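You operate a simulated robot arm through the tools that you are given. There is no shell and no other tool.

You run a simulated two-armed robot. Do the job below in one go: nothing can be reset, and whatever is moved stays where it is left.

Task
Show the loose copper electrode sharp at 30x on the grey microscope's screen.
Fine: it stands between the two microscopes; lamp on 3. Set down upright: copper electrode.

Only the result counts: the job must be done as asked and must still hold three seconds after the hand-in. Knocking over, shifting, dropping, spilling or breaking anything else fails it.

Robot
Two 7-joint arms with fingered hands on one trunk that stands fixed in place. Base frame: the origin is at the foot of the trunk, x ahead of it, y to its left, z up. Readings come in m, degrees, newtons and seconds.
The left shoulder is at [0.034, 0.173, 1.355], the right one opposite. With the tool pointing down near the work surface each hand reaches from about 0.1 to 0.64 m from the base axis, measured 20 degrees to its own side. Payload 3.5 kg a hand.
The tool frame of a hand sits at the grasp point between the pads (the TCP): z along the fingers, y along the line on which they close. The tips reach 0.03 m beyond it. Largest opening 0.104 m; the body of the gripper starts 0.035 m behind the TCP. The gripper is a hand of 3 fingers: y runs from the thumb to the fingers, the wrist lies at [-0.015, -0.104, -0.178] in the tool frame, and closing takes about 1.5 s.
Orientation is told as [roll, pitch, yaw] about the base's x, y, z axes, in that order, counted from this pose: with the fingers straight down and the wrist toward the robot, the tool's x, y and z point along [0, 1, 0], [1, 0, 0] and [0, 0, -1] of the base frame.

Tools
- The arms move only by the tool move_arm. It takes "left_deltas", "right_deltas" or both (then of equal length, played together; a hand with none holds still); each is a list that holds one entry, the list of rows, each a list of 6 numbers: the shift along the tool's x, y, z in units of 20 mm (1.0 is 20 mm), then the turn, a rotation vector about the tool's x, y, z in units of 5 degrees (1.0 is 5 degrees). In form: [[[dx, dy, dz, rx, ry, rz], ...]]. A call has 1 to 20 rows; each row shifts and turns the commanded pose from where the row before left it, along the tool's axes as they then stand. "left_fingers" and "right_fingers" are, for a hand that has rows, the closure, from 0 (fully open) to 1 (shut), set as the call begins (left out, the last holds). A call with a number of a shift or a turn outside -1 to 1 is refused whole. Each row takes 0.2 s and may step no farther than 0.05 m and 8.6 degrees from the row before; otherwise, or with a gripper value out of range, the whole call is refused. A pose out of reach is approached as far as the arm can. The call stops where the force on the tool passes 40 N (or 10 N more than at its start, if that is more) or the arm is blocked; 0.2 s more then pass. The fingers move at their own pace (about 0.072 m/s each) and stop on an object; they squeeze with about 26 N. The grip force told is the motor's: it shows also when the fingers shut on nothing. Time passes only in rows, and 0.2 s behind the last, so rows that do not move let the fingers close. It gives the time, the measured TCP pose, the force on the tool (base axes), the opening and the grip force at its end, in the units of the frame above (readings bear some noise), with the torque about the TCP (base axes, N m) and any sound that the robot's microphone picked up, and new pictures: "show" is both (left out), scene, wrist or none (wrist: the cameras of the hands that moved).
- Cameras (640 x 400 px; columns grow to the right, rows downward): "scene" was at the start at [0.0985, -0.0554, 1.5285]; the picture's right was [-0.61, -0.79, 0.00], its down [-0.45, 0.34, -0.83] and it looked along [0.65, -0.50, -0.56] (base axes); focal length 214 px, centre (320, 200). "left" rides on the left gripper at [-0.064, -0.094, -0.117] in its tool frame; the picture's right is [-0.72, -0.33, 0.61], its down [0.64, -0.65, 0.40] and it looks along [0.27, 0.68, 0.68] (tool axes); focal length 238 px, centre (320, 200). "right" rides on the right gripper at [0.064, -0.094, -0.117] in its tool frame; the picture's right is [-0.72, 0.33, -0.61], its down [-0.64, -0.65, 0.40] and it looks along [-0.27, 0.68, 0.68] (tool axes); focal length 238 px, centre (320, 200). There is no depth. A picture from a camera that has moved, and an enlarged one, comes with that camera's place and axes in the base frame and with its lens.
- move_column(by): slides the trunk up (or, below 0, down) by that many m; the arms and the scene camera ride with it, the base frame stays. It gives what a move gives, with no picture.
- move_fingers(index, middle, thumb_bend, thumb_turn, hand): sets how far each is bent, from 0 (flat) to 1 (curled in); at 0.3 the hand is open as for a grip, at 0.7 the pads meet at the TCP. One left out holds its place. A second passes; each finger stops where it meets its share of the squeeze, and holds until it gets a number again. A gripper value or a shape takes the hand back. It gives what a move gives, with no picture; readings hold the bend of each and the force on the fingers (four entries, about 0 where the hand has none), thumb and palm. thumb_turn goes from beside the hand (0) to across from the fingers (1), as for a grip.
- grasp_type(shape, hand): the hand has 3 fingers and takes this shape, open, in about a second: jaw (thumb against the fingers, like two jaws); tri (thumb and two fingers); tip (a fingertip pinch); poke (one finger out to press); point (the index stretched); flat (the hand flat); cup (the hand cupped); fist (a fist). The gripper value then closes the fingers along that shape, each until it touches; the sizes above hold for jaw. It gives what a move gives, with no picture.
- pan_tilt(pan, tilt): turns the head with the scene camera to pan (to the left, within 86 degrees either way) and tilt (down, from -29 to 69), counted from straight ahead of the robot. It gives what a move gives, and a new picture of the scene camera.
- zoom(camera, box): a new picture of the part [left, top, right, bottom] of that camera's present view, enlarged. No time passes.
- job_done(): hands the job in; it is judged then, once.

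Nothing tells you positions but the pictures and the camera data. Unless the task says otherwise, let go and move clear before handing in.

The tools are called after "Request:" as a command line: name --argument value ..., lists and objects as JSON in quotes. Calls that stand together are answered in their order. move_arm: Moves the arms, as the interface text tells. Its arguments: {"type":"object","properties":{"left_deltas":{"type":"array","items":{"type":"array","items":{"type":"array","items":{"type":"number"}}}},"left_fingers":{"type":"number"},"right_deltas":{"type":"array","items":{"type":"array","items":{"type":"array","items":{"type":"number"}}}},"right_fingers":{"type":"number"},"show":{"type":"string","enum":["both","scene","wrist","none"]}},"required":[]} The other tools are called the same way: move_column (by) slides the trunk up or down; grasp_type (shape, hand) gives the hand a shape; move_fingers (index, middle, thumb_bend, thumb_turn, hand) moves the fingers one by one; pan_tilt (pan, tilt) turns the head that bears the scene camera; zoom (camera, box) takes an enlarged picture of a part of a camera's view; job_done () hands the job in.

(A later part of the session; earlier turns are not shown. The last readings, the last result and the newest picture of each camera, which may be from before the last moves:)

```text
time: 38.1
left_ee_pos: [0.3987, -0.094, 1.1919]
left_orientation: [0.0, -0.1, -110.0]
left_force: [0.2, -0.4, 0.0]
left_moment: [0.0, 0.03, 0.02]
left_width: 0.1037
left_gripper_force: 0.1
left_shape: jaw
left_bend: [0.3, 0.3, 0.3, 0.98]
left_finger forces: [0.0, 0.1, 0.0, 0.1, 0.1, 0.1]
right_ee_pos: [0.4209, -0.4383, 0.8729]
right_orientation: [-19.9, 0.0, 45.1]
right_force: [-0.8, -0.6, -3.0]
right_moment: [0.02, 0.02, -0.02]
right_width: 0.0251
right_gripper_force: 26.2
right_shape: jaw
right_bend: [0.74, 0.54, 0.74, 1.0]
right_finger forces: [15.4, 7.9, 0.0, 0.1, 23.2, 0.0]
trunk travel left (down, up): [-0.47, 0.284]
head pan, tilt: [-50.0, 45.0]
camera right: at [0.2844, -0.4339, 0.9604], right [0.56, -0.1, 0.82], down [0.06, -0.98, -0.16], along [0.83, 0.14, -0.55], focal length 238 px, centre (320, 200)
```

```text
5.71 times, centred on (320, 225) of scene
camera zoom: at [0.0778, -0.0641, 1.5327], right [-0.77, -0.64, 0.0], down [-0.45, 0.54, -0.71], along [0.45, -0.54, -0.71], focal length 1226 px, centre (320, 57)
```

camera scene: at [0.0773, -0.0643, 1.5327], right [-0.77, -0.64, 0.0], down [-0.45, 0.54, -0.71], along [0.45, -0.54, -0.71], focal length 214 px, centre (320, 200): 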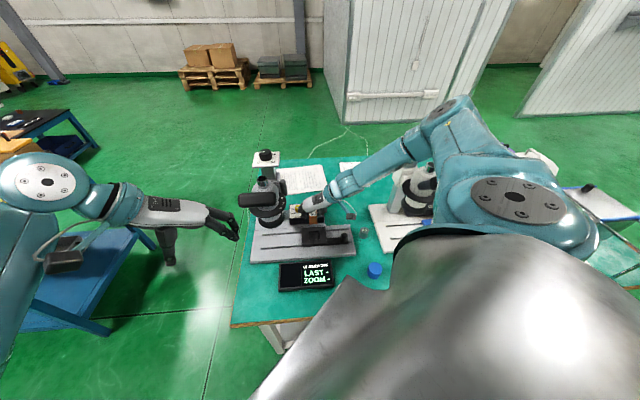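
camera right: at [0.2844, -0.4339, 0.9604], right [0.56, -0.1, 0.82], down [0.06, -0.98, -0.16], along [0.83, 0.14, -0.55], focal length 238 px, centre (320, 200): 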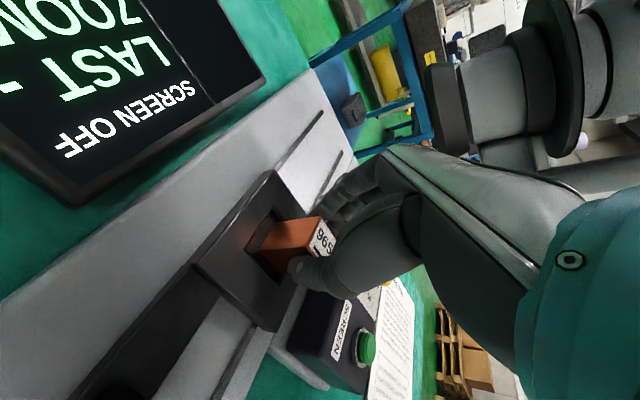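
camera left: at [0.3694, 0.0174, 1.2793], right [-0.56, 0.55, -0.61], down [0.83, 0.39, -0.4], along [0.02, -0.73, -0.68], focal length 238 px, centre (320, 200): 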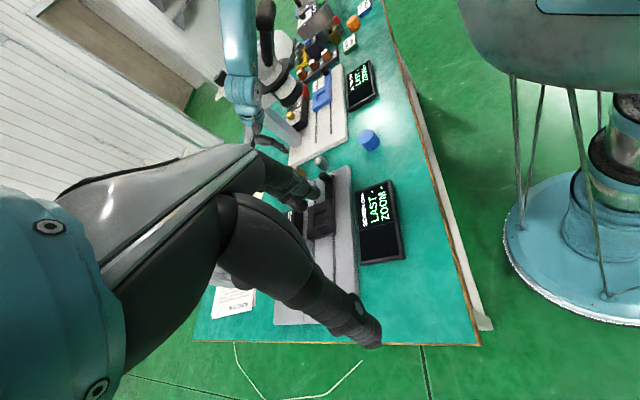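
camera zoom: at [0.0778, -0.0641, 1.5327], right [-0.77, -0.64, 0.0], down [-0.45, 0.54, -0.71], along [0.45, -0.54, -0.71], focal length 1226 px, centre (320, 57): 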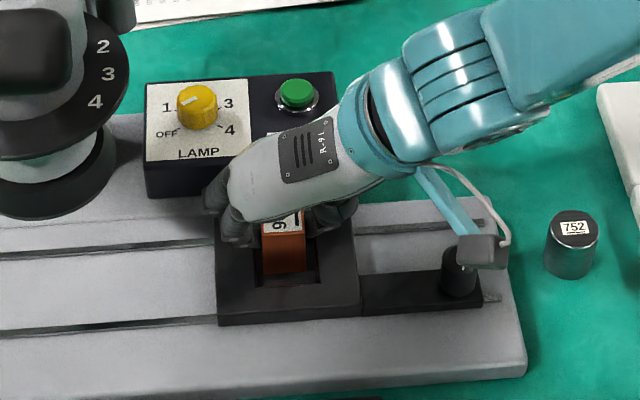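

The block's bottom is right at the mouth of the recess and nearly centred. I'll nudge 2 mm and creep down while watching the force.

Request:
move_arm --right_deltas '[[[0.11, 0.07, 0.1, 0, 0, 0], [0.045, 0, 0.118, 0, 0, 0], [0.045, 0, 0.118, 0, 0, 0]]]' --show "none"

Request:
zoom --camera "right" --box '[190, 150, 370, 310]'

```text
time: 38.9
left_ee_pos: [0.3968, -0.0933, 1.1927]
left_orientation: [-0.1, 0.0, -110.1]
left_force: [-0.1, -1.0, 0.5]
left_moment: [0.0, 0.02, 0.02]
left_width: 0.1033
left_gripper_force: 0.1
left_shape: jaw
left_bend: [0.3, 0.3, 0.3, 0.98]
left_finger forces: [0.0, 0.0, 0.0, 0.1, 0.0, 0.0]
right_ee_pos: [0.4217, -0.4358, 0.867]
right_orientation: [-20.1, -0.1, 45.1]
right_force: [-2.0, 0.1, 8.6]
right_moment: [-0.02, -0.02, -0.02]
right_width: 0.0253
right_gripper_force: 26.3
right_shape: jaw
right_bend: [0.74, 0.54, 0.74, 1.0]
right_finger forces: [15.6, 8.4, 0.1, 0.0, 25.8, 0.0]
trunk travel left (down, up): [-0.47, 0.284]
head pan, tilt: [-50.0, 45.0]
```

```text
2.50 times, centred on (280, 230) of right
camera zoom: at [0.2845, -0.431, 0.9544], right [0.56, -0.1, 0.82], down [0.06, -0.98, -0.16], along [0.83, 0.14, -0.54], focal length 596 px, centre (420, 125)
```

zoom: 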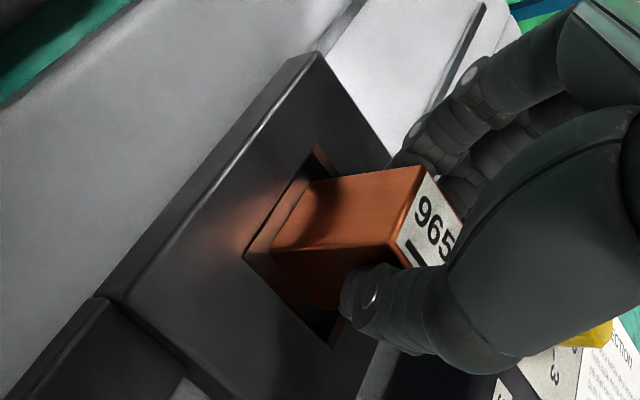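

The block touched down on the recess floor (force rose to +8.6 N) and sits inside the recess walls. I'll ease off slightly and open the fingers.

Request:
move_arm --right_deltas '[[[-0.012, 0, -0.033, 0, 0, 0]]]' --show "none"

Request:
move_arm --right_deltas '[[[0, 0, 0, 0, 0, 0], [0, 0, 0, 0, 0, 0], [0, 0, 0, 0, 0, 0], [0, 0, 0, 0, 0, 0], [0, 0, 0, 0, 0, 0]]]' --right_fingers 0.35 --show "wrist"

Request:
zoom --camera "right" --box '[190, 150, 370, 310]'

```text
time: 39.3
left_ee_pos: [0.398, -0.0919, 1.1916]
left_orientation: [0.1, 0.0, -110.1]
left_force: [-0.3, 0.1, 0.4]
left_moment: [0.03, -0.03, -0.04]
left_width: 0.1037
left_gripper_force: 0.0
left_shape: jaw
left_bend: [0.3, 0.3, 0.3, 0.98]
left_finger forces: [0.1, 0.1, 0.0, 0.0, 0.0, 0.1]
right_ee_pos: [0.4211, -0.4343, 0.8673]
right_orientation: [-20.2, -0.1, 45.1]
right_force: [0.2, -0.1, 8.0]
right_moment: [-0.03, -0.1, 0.01]
right_width: 0.0251
right_gripper_force: 26.7
right_shape: jaw
right_bend: [0.74, 0.54, 0.74, 1.0]
right_finger forces: [16.2, 8.8, 0.0, 0.0, 25.2, 0.0]
trunk travel left (down, up): [-0.47, 0.284]
head pan, tilt: [-50.0, 45.0]
```

```text
time: 40.5
left_ee_pos: [0.3976, -0.0945, 1.1918]
left_orientation: [0.1, 0.0, -110.0]
left_force: [0.4, 0.5, -0.3]
left_moment: [0.02, -0.01, -0.01]
left_width: 0.1036
left_gripper_force: 0.1
left_shape: jaw
left_bend: [0.3, 0.3, 0.3, 0.98]
left_finger forces: [0.0, 0.0, 0.0, 0.1, 0.0, 0.1]
right_ee_pos: [0.4195, -0.4345, 0.8663]
right_orientation: [-20.0, 0.0, 45.1]
right_force: [-0.4, -0.8, 0.2]
right_moment: [0.02, 0.0, 0.02]
right_width: 0.0672
right_gripper_force: 0.0
right_shape: jaw
right_bend: [0.28, 0.39, 0.62, 1.0]
right_finger forces: [0.0, 0.0, 0.0, 0.0, 0.0, 0.0]
trunk travel left (down, up): [-0.47, 0.284]
head pan, tilt: [-50.0, 45.0]
camera right: at [0.2841, -0.4311, 0.9539], right [0.56, -0.1, 0.82], down [0.06, -0.98, -0.16], along [0.83, 0.14, -0.55], focal length 238 px, centre (320, 200)
```

right: 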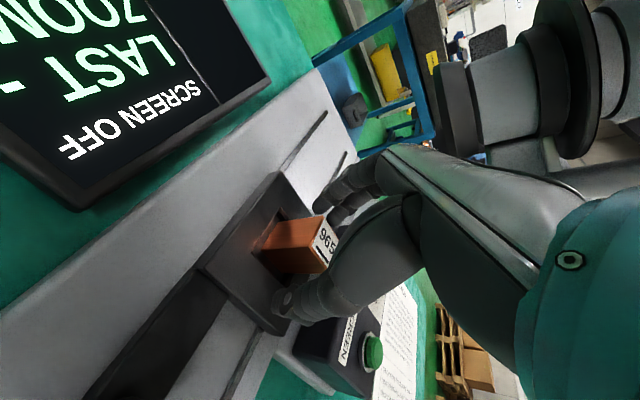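

```text
2.50 times, centred on (280, 230) of right
camera zoom: at [0.2841, -0.4311, 0.9539], right [0.56, -0.1, 0.82], down [0.06, -0.98, -0.16], along [0.83, 0.14, -0.55], focal length 596 px, centre (420, 125)
```

zoom: 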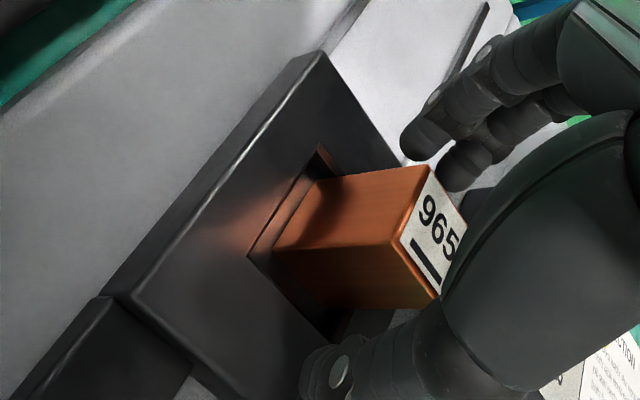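

The electrode stands free in the recess. I'll raise the hand straight up and look at the stage.

Request:
move_arm --right_deltas '[[[-0.145, 0, -0.4, 0, 0, 0], [-0.29, 0, -0.8, 0, 0, 0], [-0.29, 0, -0.8, 0, 0, 0], [-0.29, 0, -0.8, 0, 0, 0], [-0.29, 0, -0.8, 0, 0, 0], [-0.29, 0, -0.8, 0, 0, 0], [-0.29, 0, -0.8, 0, 0, 0], [-0.29, 0, -0.8, 0, 0, 0]]]'

Request:
zoom --camera "scene" --box '[230, 140, 390, 300]'

Request:
zoom --camera "right" --box '[100, 130, 340, 330]'

```text
time: 42.3
left_ee_pos: [0.3973, -0.094, 1.1924]
left_orientation: [0.1, 0.0, -110.0]
left_force: [-0.5, -0.2, -0.1]
left_moment: [0.01, -0.01, -0.02]
left_width: 0.1036
left_gripper_force: 0.1
left_shape: jaw
left_bend: [0.3, 0.3, 0.3, 0.98]
left_finger forces: [0.0, 0.1, 0.0, 0.0, 0.0, 0.0]
right_ee_pos: [0.4202, -0.4346, 0.9937]
right_orientation: [-19.9, 0.0, 45.1]
right_force: [0.5, 0.1, 0.0]
right_moment: [0.02, 0.01, 0.02]
right_width: 0.0672
right_gripper_force: 0.1
right_shape: jaw
right_bend: [0.28, 0.39, 0.62, 1.0]
right_finger forces: [0.0, 0.0, 0.0, 0.0, 0.1, 0.0]
trunk travel left (down, up): [-0.47, 0.284]
head pan, tilt: [-50.0, 45.0]
camera scene: at [0.0771, -0.0635, 1.5328], right [-0.77, -0.64, 0.0], down [-0.45, 0.54, -0.71], along [0.45, -0.54, -0.71], focal length 214 px, centre (320, 200)
camera right: at [0.2834, -0.4303, 1.0817], right [0.56, -0.1, 0.82], down [0.06, -0.98, -0.16], along [0.83, 0.14, -0.55], focal length 238 px, centre (320, 200)
```

scene: 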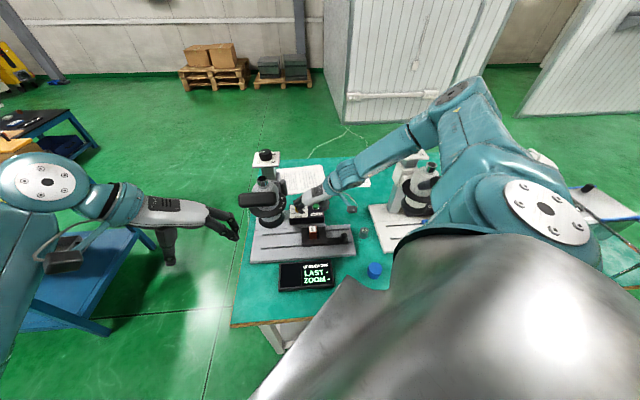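
right: 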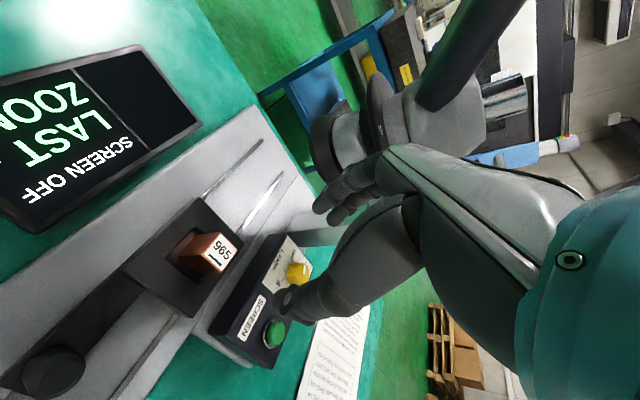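

```text
2.50 times, centred on (310, 220) of scene
camera zoom: at [0.0771, -0.0635, 1.5328], right [-0.77, -0.64, 0.0], down [-0.45, 0.54, -0.71], along [0.45, -0.54, -0.71], focal length 536 px, centre (345, 150)
```

zoom: 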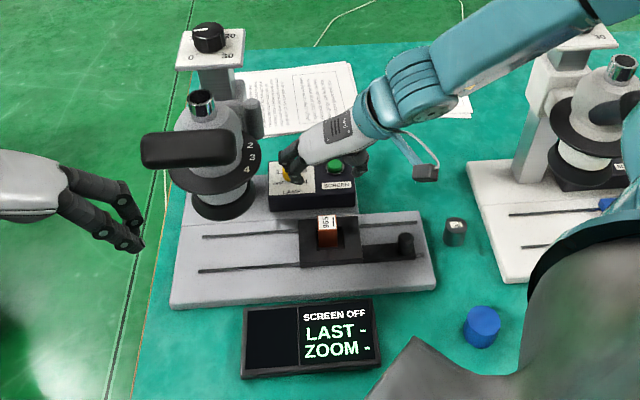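

```text
2.00 times, centred on (220, 230) of right
camera zoom: at [0.2834, -0.4303, 1.0817], right [0.56, -0.1, 0.82], down [0.06, -0.98, -0.16], along [0.83, 0.14, -0.55], focal length 477 px, centre (520, 140)
```

zoom: 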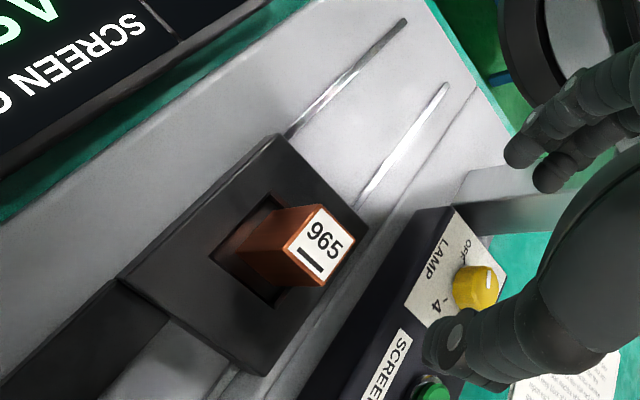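

The electrode stands upright in the slide. Next I'll turn the hand upright to yaw -45°, which keeps the wrist clear of both hoods, ready to take the slide's knob.

Request:
move_arm --right_deltas '[[[0.41, -0.625, -0.15, 0, 0, 0], [0.41, -0.625, -0.15, 0, 0, 0], [0, 0, 0, 0, 1, 0], [0, 0, 0, 0, 1, 0], [0, 0, 0, 0, 1, 0], [0, 0, 0, 0, 1, 0], [0, 0, 0, 0, 0, 1], [0, 0, 0, 0, 0, 1], [0, 0, 0, 0, 0, 1], [0, 0, 0, 0, 0, 1], [0, 0, 0, 0, 0, 1], [0, 0, 0, 0, 0, 1], [0, 0, 0, 0, 0, 1], [0, 0, 0, 0, 0, 1], [0, 0, 0, 0, 0, 1], [0, 0, 0, 0, 0, 1]]]'

Request:
zoom --camera "scene" --box '[240, 140, 380, 280]'

```text
time: 45.7
left_ee_pos: [0.3972, -0.0923, 1.192]
left_orientation: [0.0, 0.0, -110.0]
left_force: [0.3, -0.7, -0.4]
left_moment: [-0.02, -0.02, -0.04]
left_width: 0.1035
left_gripper_force: 0.0
left_shape: jaw
left_bend: [0.3, 0.3, 0.3, 0.98]
left_finger forces: [0.0, 0.0, 0.1, 0.1, 0.1, 0.0]
right_ee_pos: [0.4009, -0.3983, 0.9615]
right_orientation: [-4.8, -7.8, -6.3]
right_force: [0.2, -0.6, -0.5]
right_moment: [0.01, 0.02, 0.02]
right_width: 0.0674
right_gripper_force: 0.0
right_shape: jaw
right_bend: [0.28, 0.39, 0.62, 1.0]
right_finger forces: [0.0, 0.0, 0.1, 0.0, 0.0, 0.0]
right hand out of reach, approached as far as the arm can: row 3, 4, 5, 6
trunk travel left (down, up): [-0.47, 0.284]
head pan, tilt: [-50.0, 45.0]
camera scene: at [0.077, -0.0621, 1.5328], right [-0.77, -0.64, 0.0], down [-0.45, 0.54, -0.71], along [0.45, -0.54, -0.71], focal length 214 px, centre (320, 200)
camera right: at [0.3017, -0.3134, 1.0592], right [0.16, -0.69, 0.71], down [-0.67, -0.6, -0.43], along [0.73, -0.41, -0.55], focal length 238 px, centre (320, 200)
```

scene: 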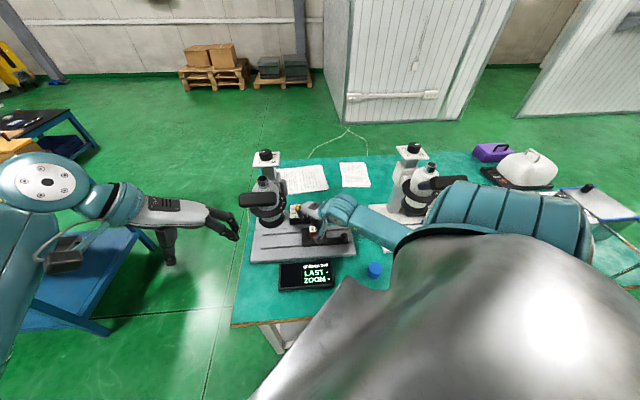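
right: 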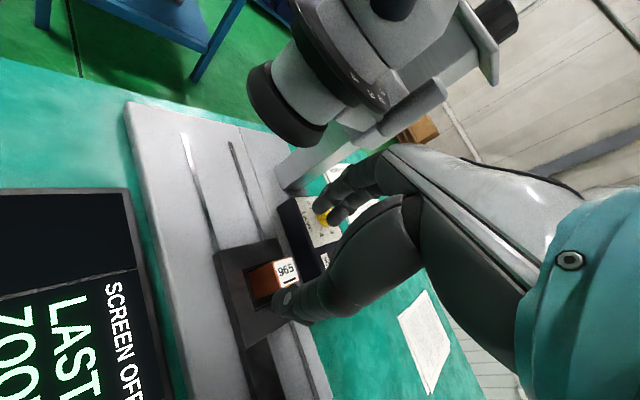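

```text
2.86 times, centred on (310, 210) of scene
camera zoom: at [0.077, -0.0621, 1.5328], right [-0.77, -0.64, 0.0], down [-0.45, 0.54, -0.71], along [0.45, -0.54, -0.71], focal length 613 px, centre (349, 171)
```

zoom: 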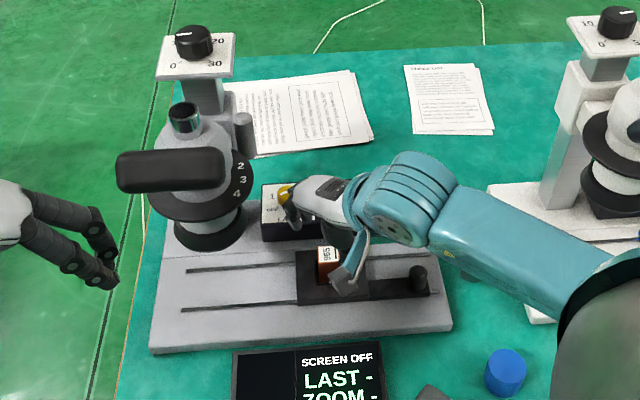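

The hand couldn't hold the upright pose there and the arm settled in another posture at (0.40, -0.40, 0.96). Nothing was touched; I'll back straight up to a safe height before sorting out the orientation.

Request:
move_arm --right_deltas '[[[0, 0, -1, 0, 0, 0], [0, 0, -1, 0, 0, 0], [0, 0, -1, 0, 0, 0], [0, 0, -1, 0, 0, 0], [0, 0, -1, 0, 0, 0]]]'

Request:
zoom --camera "scene" --box '[220, 120, 500, 320]'

Request:
zoom --camera "left" --box '[200, 0, 480, 260]'

```text
time: 46.9
left_ee_pos: [0.398, -0.0938, 1.1925]
left_orientation: [0.0, 0.0, -110.0]
left_force: [-0.6, 0.1, 0.1]
left_moment: [0.0, 0.01, -0.02]
left_width: 0.1035
left_gripper_force: 0.1
left_shape: jaw
left_bend: [0.3, 0.3, 0.3, 0.98]
left_finger forces: [0.0, 0.1, 0.0, 0.1, 0.0, 0.0]
right_ee_pos: [0.3886, -0.3886, 1.062]
right_orientation: [-4.8, -7.8, -6.3]
right_force: [-0.7, -0.3, -0.3]
right_moment: [0.05, 0.0, -0.03]
right_width: 0.0671
right_gripper_force: 0.1
right_shape: jaw
right_bend: [0.28, 0.39, 0.62, 1.0]
right_finger forces: [0.0, 0.0, 0.0, 0.0, 0.0, 0.1]
trunk travel left (down, up): [-0.47, 0.284]
head pan, tilt: [-50.0, 45.0]
camera scene: at [0.0773, -0.0636, 1.5327], right [-0.77, -0.64, 0.0], down [-0.45, 0.54, -0.71], along [0.45, -0.54, -0.71], focal length 214 px, centre (320, 200)
camera right: at [0.2897, -0.304, 1.1583], right [0.16, -0.69, 0.71], down [-0.67, -0.6, -0.44], along [0.73, -0.4, -0.55], focal length 238 px, centre (320, 200)
```

scene: 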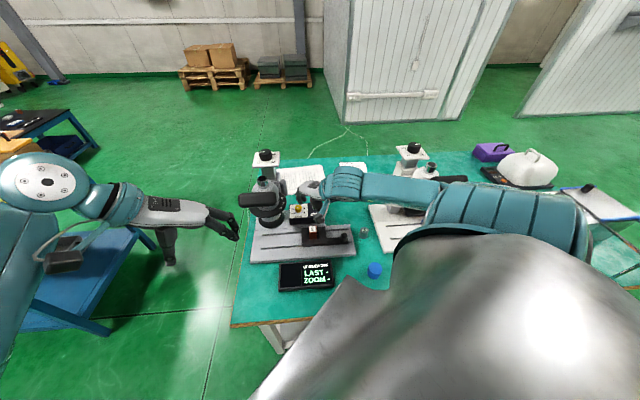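
right: 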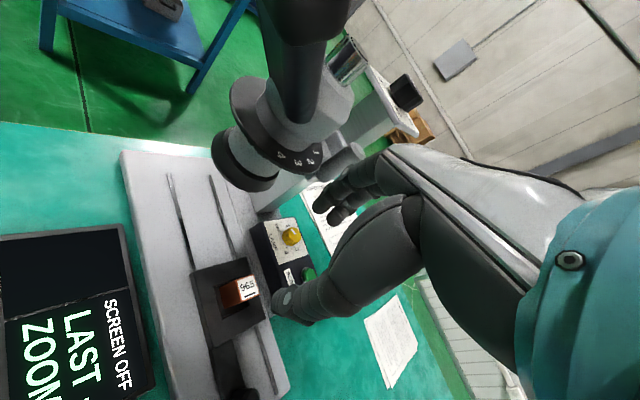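

```text
2.00 times, centred on (360, 220) of scene
camera zoom: at [0.0773, -0.0636, 1.5327], right [-0.77, -0.64, 0.0], down [-0.45, 0.54, -0.71], along [0.45, -0.54, -0.71], focal length 429 px, centre (240, 160)
```

zoom: 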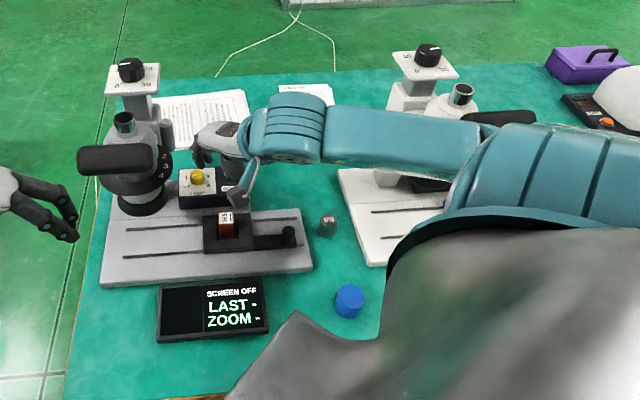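

```text
1.54 times, centred on (340, 130) of left
camera zoom: at [0.3689, 0.0173, 1.3095], right [-0.56, 0.55, -0.61], down [0.83, 0.39, -0.4], along [0.02, -0.73, -0.68], focal length 367 px, centre (289, 308)
```

zoom: 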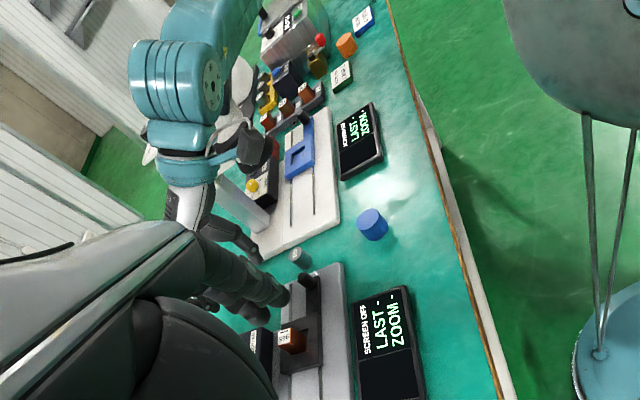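

The posture is safe and the block is undisturbed. I'll level the hand and turn it to yaw -45° here at height.

Request:
move_arm --right_deltas '[[[0, 0, 0, 0.78, 0.48, 0], [0, 0, 0, 0.78, 0.48, 0], [0, 0, 0, 0, 0, 0.97], [0, 0, 0, 0, 0, 0.97], [0, 0, 0, 0, 0, 0.97], [0, 0, 0, 0, 0, 0.97], [0, 0, 0, 0, 0, 0.97], [0, 0, 0, 0, 0, 0.97], [0, 0, 0, 0, 0, 0.97], [0, 0, 0, 0, 0, 0.97]]]'

Request:
zoom --camera "scene" --box '[220, 120, 500, 320]'

```text
time: 49.1
left_ee_pos: [0.3965, -0.093, 1.1923]
left_orientation: [0.0, 0.0, -110.0]
left_force: [-0.2, -0.1, -0.2]
left_moment: [-0.01, 0.03, 0.0]
left_width: 0.1036
left_gripper_force: 0.0
left_shape: jaw
left_bend: [0.3, 0.3, 0.3, 0.98]
left_finger forces: [0.0, 0.1, 0.0, 0.1, 0.0, 0.0]
right_ee_pos: [0.3881, -0.3883, 1.0604]
right_orientation: [0.2, -0.1, -45.5]
right_force: [-0.6, -0.2, -0.8]
right_moment: [0.01, 0.0, 0.02]
right_width: 0.0675
right_gripper_force: 0.1
right_shape: jaw
right_bend: [0.28, 0.39, 0.62, 1.0]
right_finger forces: [0.0, 0.0, 0.1, 0.0, 0.0, 0.1]
trunk travel left (down, up): [-0.47, 0.284]
head pan, tilt: [-50.0, 45.0]
camera scene: at [0.0775, -0.0636, 1.5327], right [-0.77, -0.64, 0.0], down [-0.45, 0.54, -0.71], along [0.45, -0.54, -0.71], focal length 214 px, centre (320, 200)
camera right: at [0.369, -0.2772, 1.1776], right [-0.29, -0.74, 0.61], down [-0.91, 0.02, -0.41], along [0.29, -0.67, -0.68], focal length 238 px, centre (320, 200)
```

scene: 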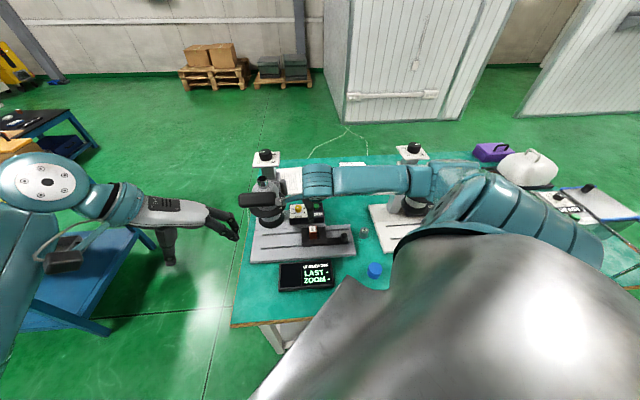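
right: 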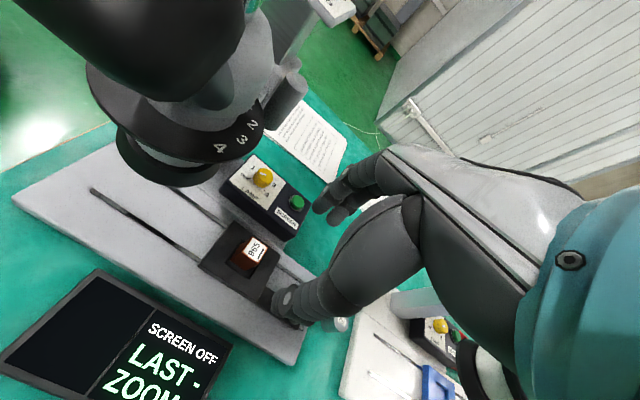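

```text
2.00 times, centred on (360, 220) of scene
camera zoom: at [0.0775, -0.0636, 1.5327], right [-0.77, -0.64, 0.0], down [-0.45, 0.54, -0.71], along [0.45, -0.54, -0.71], focal length 429 px, centre (240, 160)
```

zoom: 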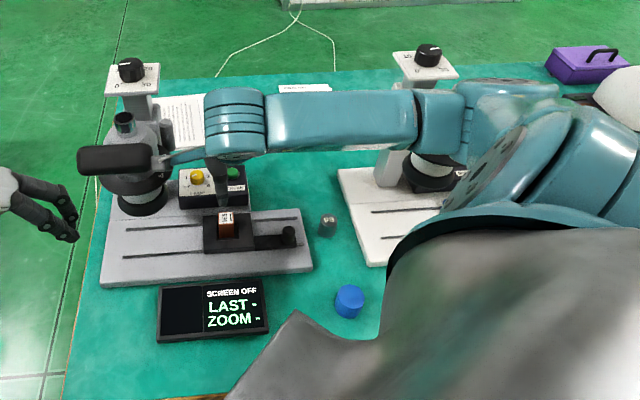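

Request:
move_arm --right_deltas '[[[-0.882, 0.224, 0.4, 0, 0, 0], [-0.882, 0.224, 0.4, 0, 0, 0], [-0.882, 0.224, 0.4, 0, 0, 0], [-0.882, 0.224, 0.4, 0, 0, 0], [-0.882, 0.224, 0.4, 0, 0, 0], [-0.882, 0.224, 0.4, 0, 0, 0], [-0.882, 0.224, 0.4, 0, 0, 0]]]'

Request:
zoom --camera "right" --box '[120, 180, 360, 400]'

Request:
zoom --camera "scene" --box '[220, 120, 500, 320]'

```text
time: 50.7
left_ee_pos: [0.3986, -0.0935, 1.1922]
left_orientation: [0.0, 0.0, -110.0]
left_force: [0.0, 0.7, 0.4]
left_moment: [0.02, 0.03, -0.01]
left_width: 0.1035
left_gripper_force: 0.0
left_shape: jaw
left_bend: [0.3, 0.3, 0.3, 0.98]
left_finger forces: [0.1, 0.0, 0.0, 0.0, 0.1, 0.0]
right_ee_pos: [0.3228, -0.4984, 1.0044]
right_orientation: [0.2, 0.0, -45.4]
right_force: [0.5, 0.2, 1.0]
right_moment: [0.02, 0.0, 0.01]
right_width: 0.0672
right_gripper_force: 0.2
right_shape: jaw
right_bend: [0.28, 0.39, 0.62, 1.0]
right_finger forces: [0.0, 0.0, 0.0, 0.0, 0.1, 0.0]
trunk travel left (down, up): [-0.47, 0.284]
head pan, tilt: [-50.0, 45.0]
camera scene: at [0.0772, -0.0638, 1.5327], right [-0.77, -0.64, 0.0], down [-0.45, 0.54, -0.71], along [0.45, -0.54, -0.71], focal length 214 px, centre (320, 200)
camera right: at [0.3028, -0.3868, 1.1215], right [-0.28, -0.74, 0.61], down [-0.91, 0.02, -0.41], along [0.29, -0.67, -0.68], focal length 238 px, centre (320, 200)
```

scene: 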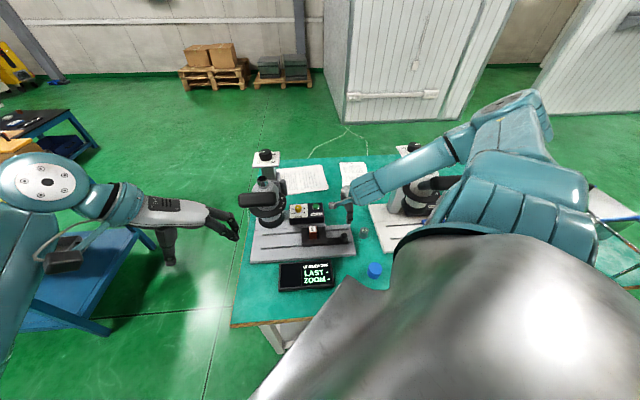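
right: 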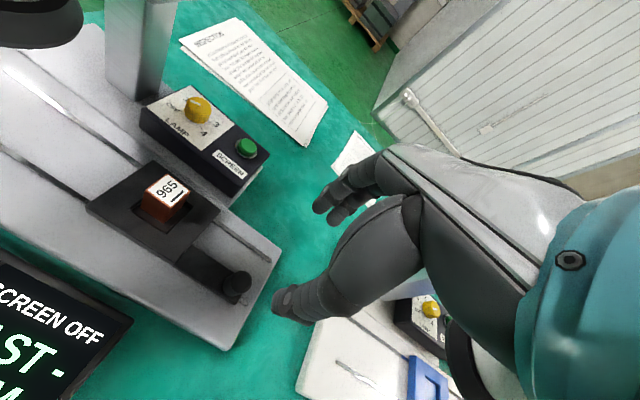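

```text
1.82 times, centred on (240, 290) of right
camera zoom: at [0.3028, -0.3868, 1.1215], right [-0.28, -0.74, 0.61], down [-0.91, 0.02, -0.41], along [0.29, -0.67, -0.68], focal length 433 px, centre (466, 36)
```

zoom: 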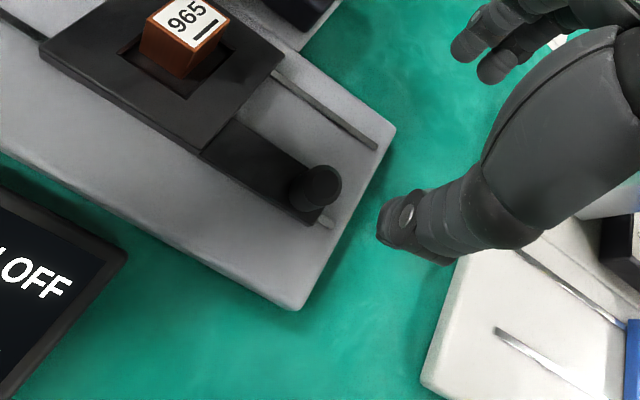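

```text
2.00 times, centred on (360, 220) of scene
camera zoom: at [0.0772, -0.0638, 1.5327], right [-0.77, -0.64, 0.0], down [-0.45, 0.54, -0.71], along [0.45, -0.54, -0.71], focal length 429 px, centre (240, 160)
```

zoom: 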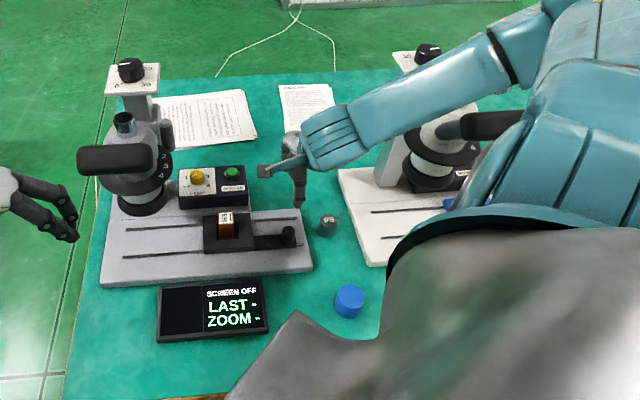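

The slide's knob shows at about (0.320, -0.497), its top near z = 0.855. I'll lower the open fingers around it.

Request:
move_arm --right_deltas '[[[0, -0.02, 0.9, 0, 0, 0], [0, -0.02, 0.9, 0, 0, 0], [0, -0.02, 0.9, 0, 0, 0], [0, -0.02, 0.9, 0, 0, 0], [0, -0.02, 0.9, 0, 0, 0], [0, -0.02, 0.8, 0, 0, 0]]]' --show "wrist"

Request:
zoom --camera "right" --box '[180, 160, 400, 340]'

Request:
zoom --camera "scene" --box '[270, 170, 400, 290]'

```text
time: 52.1
left_ee_pos: [0.3976, -0.0933, 1.1916]
left_orientation: [0.0, 0.0, -109.9]
left_force: [0.4, -0.5, 0.2]
left_moment: [-0.01, 0.0, 0.06]
left_width: 0.1036
left_gripper_force: 0.0
left_shape: jaw
left_bend: [0.3, 0.3, 0.3, 0.98]
left_finger forces: [0.0, 0.0, 0.1, 0.0, 0.0, 0.0]
right_ee_pos: [0.3237, -0.4965, 0.9682]
right_orientation: [0.2, 0.1, -45.4]
right_force: [-0.4, -0.5, -0.7]
right_moment: [0.03, 0.03, -0.02]
right_width: 0.0673
right_gripper_force: 0.0
right_shape: jaw
right_bend: [0.28, 0.39, 0.62, 1.0]
right_finger forces: [0.0, 0.0, 0.0, 0.0, 0.0, 0.0]
right hand out of reach, approached as far as the arm can: row 3, 4, 5, 6
trunk travel left (down, up): [-0.47, 0.284]
head pan, tilt: [-50.0, 45.0]
camera right: at [0.303, -0.3855, 1.0855], right [-0.28, -0.74, 0.61], down [-0.91, 0.02, -0.41], along [0.29, -0.67, -0.68], focal length 238 px, centre (320, 200)
```

right: 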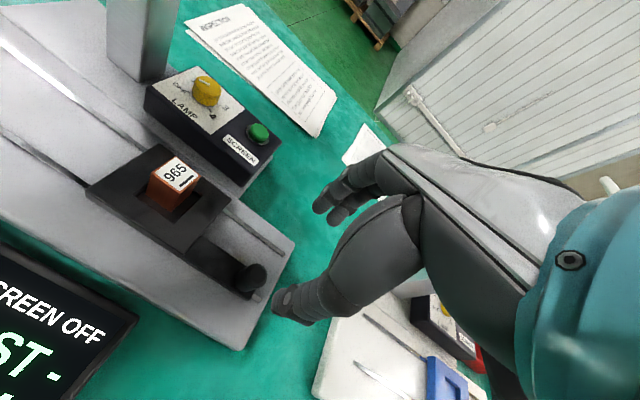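

```text
2.22 times, centred on (290, 250) of right
camera zoom: at [0.303, -0.3855, 1.0855], right [-0.28, -0.74, 0.61], down [-0.91, 0.02, -0.41], along [0.29, -0.67, -0.68], focal length 530 px, centre (387, 89)
```

zoom: 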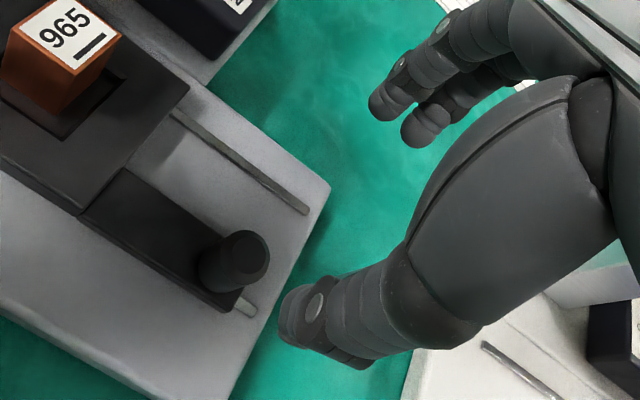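

```text
3.33 times, centred on (335, 230) of scene
camera zoom: at [0.0773, -0.0637, 1.5327], right [-0.77, -0.64, 0.0], down [-0.45, 0.54, -0.71], along [0.45, -0.54, -0.71], focal length 715 px, centre (270, 100)
```

zoom: 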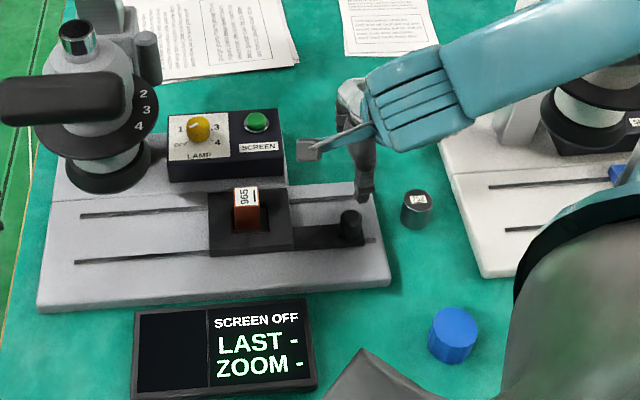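

The arm can't go lower here, but lowering the trunk carries the whole arm down in the same posture, and the forearm keeps about 5 cm from the white hood. I'll centre over the knob and lower the trunk 10.5 cm.

Request:
move_arm --right_deltas '[[[-0.13, -0.09, 0, 0, 0, 0]]]' --show "none"

Request:
move_column --by -0.07

Request:
zoom --camera "right" --box '[180, 160, 400, 340]'

Request:
zoom --camera "scene" --box '[220, 100, 540, 320]'

```text
time: 52.5
left_ee_pos: [0.3972, -0.0936, 1.1924]
left_orientation: [0.0, -0.1, -110.0]
left_force: [0.4, -0.2, 0.2]
left_moment: [-0.04, 0.02, 0.0]
left_width: 0.1037
left_gripper_force: 0.1
left_shape: jaw
left_bend: [0.3, 0.3, 0.3, 0.98]
left_finger forces: [0.0, 0.0, 0.0, 0.0, 0.1, 0.0]
right_ee_pos: [0.3237, -0.4936, 0.9678]
right_orientation: [0.4, 0.1, -45.1]
right_force: [0.0, -1.0, 0.1]
right_moment: [0.01, -0.03, -0.05]
right_width: 0.0674
right_gripper_force: 0.0
right_shape: jaw
right_bend: [0.28, 0.39, 0.62, 1.0]
right_finger forces: [0.0, 0.0, 0.0, 0.1, 0.1, 0.0]
right hand out of reach, approached as far as the arm can: row 1
trunk travel left (down, up): [-0.47, 0.284]
head pan, tilt: [-50.0, 45.0]
```

```text
time: 53.6
left_ee_pos: [0.3966, -0.0931, 1.1232]
left_orientation: [0.0, 0.0, -110.0]
left_force: [0.1, -0.2, 0.2]
left_moment: [0.01, -0.01, -0.03]
left_width: 0.1036
left_gripper_force: 0.1
left_shape: jaw
left_bend: [0.3, 0.3, 0.3, 0.98]
left_finger forces: [0.1, 0.0, 0.1, 0.1, 0.0, 0.1]
right_ee_pos: [0.3192, -0.4976, 0.8939]
right_orientation: [-0.6, 0.9, -45.5]
right_force: [1.0, 0.3, -0.1]
right_moment: [0.0, -0.02, -0.03]
right_width: 0.0671
right_gripper_force: 0.0
right_shape: jaw
right_bend: [0.28, 0.39, 0.62, 1.0]
right_finger forces: [0.0, 0.0, 0.1, 0.1, 0.1, 0.1]
trunk travel left (down, up): [-0.4, 0.354]
head pan, tilt: [-50.0, 45.0]
```

```text
2.22 times, centred on (290, 250) of right
camera zoom: at [0.3011, -0.3863, 1.0114], right [-0.27, -0.74, 0.62], down [-0.92, 0.02, -0.39], along [0.28, -0.67, -0.69], focal length 530 px, centre (387, 89)
```

zoom: 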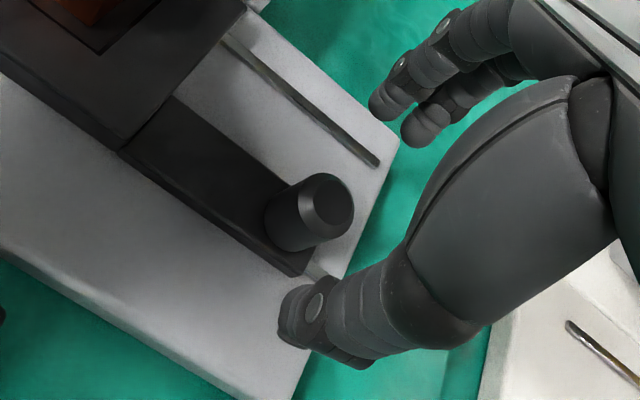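

```text
1.82 times, centred on (380, 210) of scene
camera zoom: at [0.0907, -0.0635, 1.4624], right [-0.77, -0.64, 0.0], down [-0.45, 0.54, -0.71], along [0.45, -0.54, -0.71], focal length 390 px, centre (211, 182)
```

zoom: 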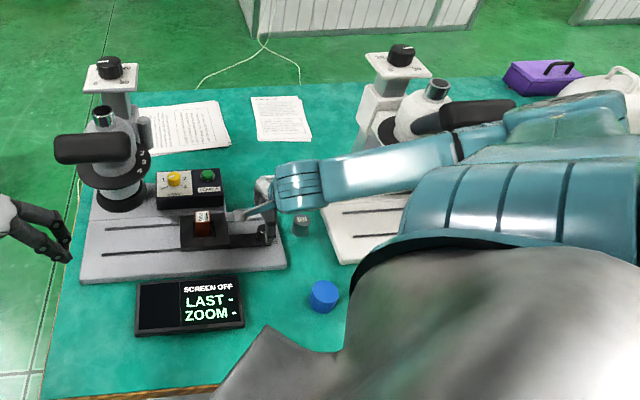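

The hand is centred over the knob and still clear of the white hood. I'll lower the trunk the last 3 cm so the fingers straddle the knob.

Request:
move_column --by -0.031

Request:
zoom --camera "right" --box '[180, 160, 400, 340]'

Request:
zoom --camera "left" --box '[160, 0, 480, 260]'

```text
time: 54.3
left_ee_pos: [0.3985, -0.0935, 1.0909]
left_orientation: [0.0, 0.0, -109.9]
left_force: [-0.1, 0.3, 0.2]
left_moment: [-0.03, -0.01, 0.01]
left_width: 0.1036
left_gripper_force: 0.0
left_shape: jaw
left_bend: [0.3, 0.3, 0.3, 0.98]
left_finger forces: [0.0, 0.0, 0.0, 0.1, 0.0, 0.1]
right_ee_pos: [0.3187, -0.4982, 0.8631]
right_orientation: [-0.8, 1.3, -45.4]
right_force: [0.1, 0.8, 0.1]
right_moment: [0.03, 0.01, 0.02]
right_width: 0.0675
right_gripper_force: 0.0
right_shape: jaw
right_bend: [0.28, 0.39, 0.62, 1.0]
right_finger forces: [0.0, 0.1, 0.0, 0.0, 0.0, 0.1]
trunk travel left (down, up): [-0.369, 0.385]
head pan, tilt: [-50.0, 45.0]
```

```text
2.22 times, centred on (290, 250) of right
camera zoom: at [0.3018, -0.3872, 0.9795], right [-0.27, -0.74, 0.62], down [-0.92, 0.02, -0.38], along [0.27, -0.67, -0.69], focal length 530 px, centre (387, 89)
```

zoom: 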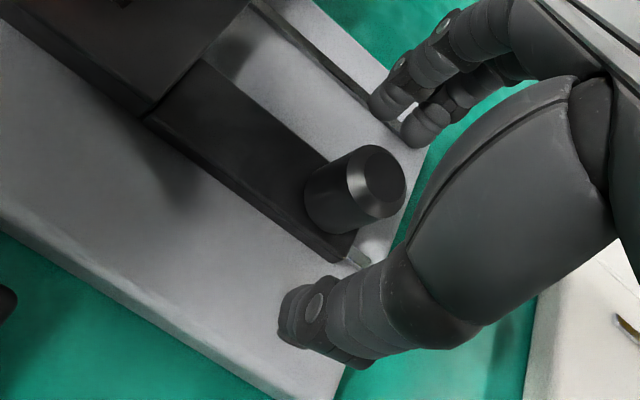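

```text
1.54 times, centred on (320, 130) of left
camera zoom: at [0.3687, 0.0174, 1.2087], right [-0.56, 0.55, -0.61], down [0.83, 0.39, -0.4], along [0.02, -0.73, -0.68], focal length 367 px, centre (320, 308)
```

zoom: 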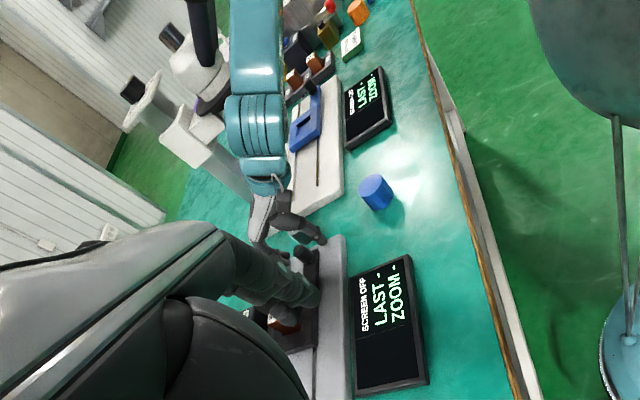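

The knob is between thumb and fingers and the forearm is clear. Closing on it now.

Request:
move_arm --right_deltas '[[[0, 0, 0, 0, 0, 0], [0, 0, 0, 0, 0, 0], [0, 0, 0, 0, 0, 0], [0, 0, 0, 0, 0, 0], [0, 0, 0, 0, 0, 0], [0, 0, 0, 0, 0, 0]]]' --right_fingers 1.0 --show "none"

Request:
zoom --camera "right" --box '[120, 130, 400, 340]'

```text
time: 55.7
left_ee_pos: [0.3974, -0.094, 1.0916]
left_orientation: [0.1, 0.0, -110.0]
left_force: [0.2, 0.6, 0.9]
left_moment: [0.02, 0.02, 0.03]
left_width: 0.1035
left_gripper_force: 0.1
left_shape: jaw
left_bend: [0.3, 0.3, 0.3, 0.98]
left_finger forces: [0.0, 0.0, 0.0, 0.1, 0.1, 0.0]
right_ee_pos: [0.319, -0.4989, 0.8607]
right_orientation: [-0.8, 1.3, -45.5]
right_force: [0.4, 1.3, -1.1]
right_moment: [-0.01, -0.06, 0.02]
right_width: 0.0177
right_gripper_force: 25.7
right_shape: jaw
right_bend: [0.74, 0.58, 0.74, 1.0]
right_finger forces: [14.5, 7.5, 0.2, 0.0, 22.9, 0.0]
trunk travel left (down, up): [-0.369, 0.385]
head pan, tilt: [-50.0, 45.0]
```

```text
1.90 times, centred on (260, 235) of right
camera zoom: at [0.302, -0.3872, 0.9792], right [-0.27, -0.74, 0.62], down [-0.92, 0.02, -0.38], along [0.27, -0.67, -0.69], focal length 454 px, centre (434, 133)
```

zoom: 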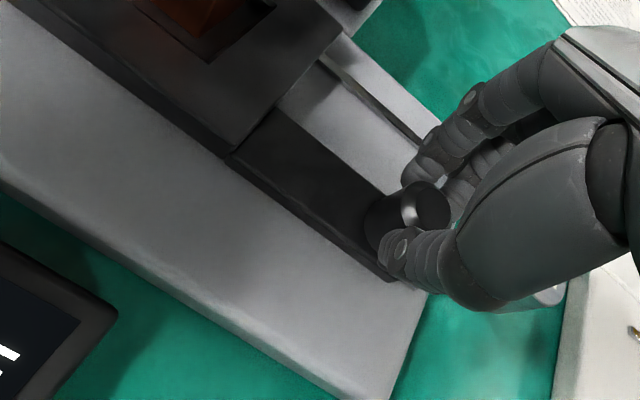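

The knob is held (18 mm). I'll push the slide gently along the rails toward the objective and watch the force.

Request:
move_arm --right_deltas '[[[0.1, 0, 0, 0, 0, 0], [0.2, 0, 0, 0, 0, 0], [0.25, 0, 0, 0, 0, 0], [0.25, 0, 0, 0, 0, 0], [0.25, 0, 0, 0, 0, 0], [0.2, 0, 0, 0, 0, 0]]]' --show "wrist"

Request:
zoom --camera "scene" --box '[220, 140, 400, 300]'

```text
time: 57.1
left_ee_pos: [0.3979, -0.0935, 1.0914]
left_orientation: [0.1, -0.1, -110.0]
left_force: [0.2, 1.0, -0.4]
left_moment: [0.0, 0.01, -0.02]
left_width: 0.1036
left_gripper_force: 0.0
left_shape: jaw
left_bend: [0.3, 0.3, 0.3, 0.98]
left_finger forces: [0.0, 0.1, 0.0, 0.0, 0.1, 0.0]
right_ee_pos: [0.3359, -0.481, 0.8615]
right_orientation: [-0.8, 1.3, -45.4]
right_force: [-1.3, -0.5, -0.3]
right_moment: [-0.01, -0.02, -0.06]
right_width: 0.0173
right_gripper_force: 26.2
right_shape: jaw
right_bend: [0.74, 0.58, 0.74, 1.0]
right_finger forces: [14.8, 8.5, 0.0, 0.0, 23.6, 0.1]
trunk travel left (down, up): [-0.369, 0.385]
head pan, tilt: [-50.0, 45.0]
camera right: at [0.3194, -0.3698, 0.979], right [-0.27, -0.74, 0.62], down [-0.92, 0.02, -0.38], along [0.27, -0.67, -0.69], focal length 238 px, centre (320, 200)
```

right: 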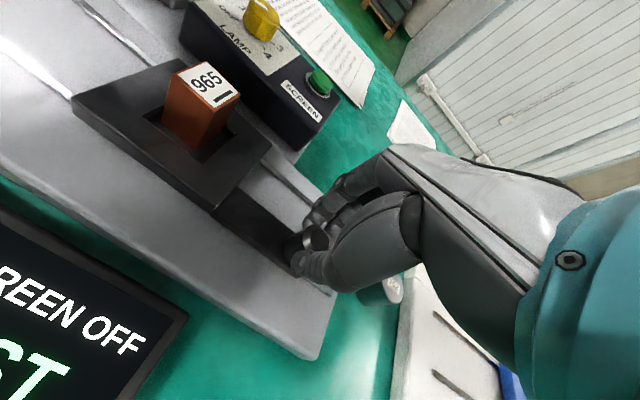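

```text
2.50 times, centred on (310, 220) of scene
camera zoom: at [0.0991, -0.0637, 1.431], right [-0.77, -0.64, 0.0], down [-0.45, 0.54, -0.71], along [0.45, -0.54, -0.71], focal length 536 px, centre (345, 150)
```

zoom: 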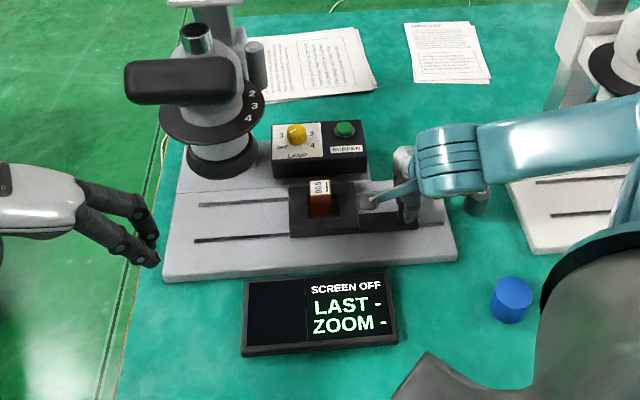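

The slide follows the knob smoothly with almost no force. I'll continue another 6 cm and check.

Request:
move_arm --right_deltas '[[[0.2, 0, 0, 0, 0, 0], [0.3, 0, 0, 0, 0, 0], [0.3, 0, 0, 0, 0, 0], [0.3, 0, 0, 0, 0, 0], [0.3, 0, 0, 0, 0, 0], [0.3, 0, 0, 0, 0, 0], [0.3, 0, 0, 0, 0, 0], [0.3, 0, 0, 0, 0, 0], [0.3, 0, 0, 0, 0, 0], [0.2, 0, 0, 0, 0, 0], [0.2, 0, 0, 0, 0, 0]]]' --show "wrist"

Request:
zoom --camera "scene" --box '[240, 140, 380, 280]'

```text
time: 59.5
left_ee_pos: [0.3968, -0.0924, 1.0911]
left_orientation: [0.1, 0.0, -110.0]
left_force: [-0.5, 0.4, -0.3]
left_moment: [0.03, 0.02, 0.02]
left_width: 0.1037
left_gripper_force: 0.1
left_shape: jaw
left_bend: [0.3, 0.3, 0.3, 0.98]
left_finger forces: [0.1, 0.0, 0.1, 0.1, 0.0, 0.0]
right_ee_pos: [0.379, -0.4381, 0.8604]
right_orientation: [-0.8, 1.3, -45.4]
right_force: [-2.9, 2.0, 6.9]
right_moment: [0.0, 0.04, -0.06]
right_width: 0.0178
right_gripper_force: 25.8
right_shape: jaw
right_bend: [0.74, 0.58, 0.74, 1.0]
right_finger forces: [14.9, 9.0, 0.0, 0.0, 26.2, 0.1]
trunk travel left (down, up): [-0.369, 0.385]
head pan, tilt: [-50.0, 45.0]
camera right: at [0.3622, -0.327, 0.9785], right [-0.27, -0.74, 0.62], down [-0.92, 0.02, -0.38], along [0.27, -0.67, -0.69], focal length 238 px, centre (320, 200)
```

right: 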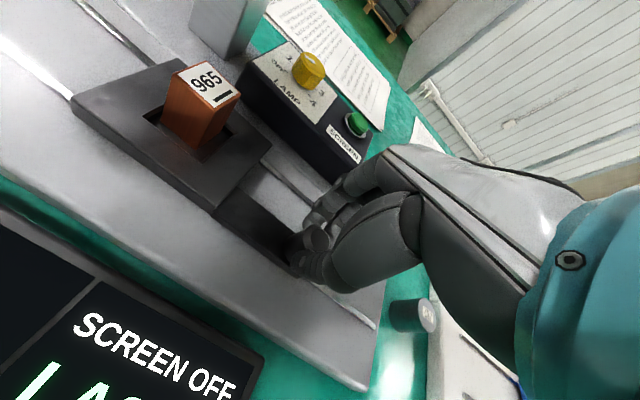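

```text
2.86 times, centred on (310, 210) of scene
camera zoom: at [0.0985, -0.0629, 1.4311], right [-0.77, -0.64, 0.0], down [-0.45, 0.54, -0.71], along [0.45, -0.54, -0.71], focal length 613 px, centre (349, 171)
```

zoom: 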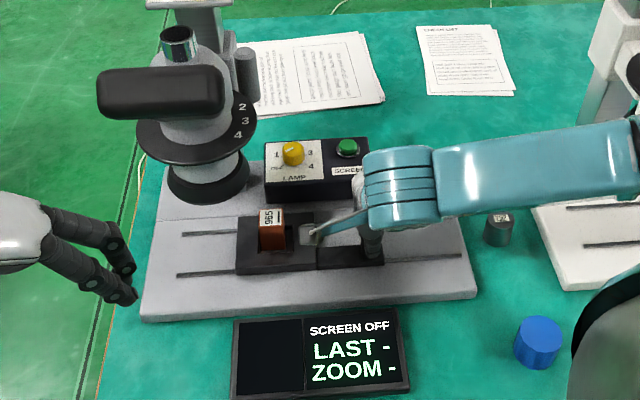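

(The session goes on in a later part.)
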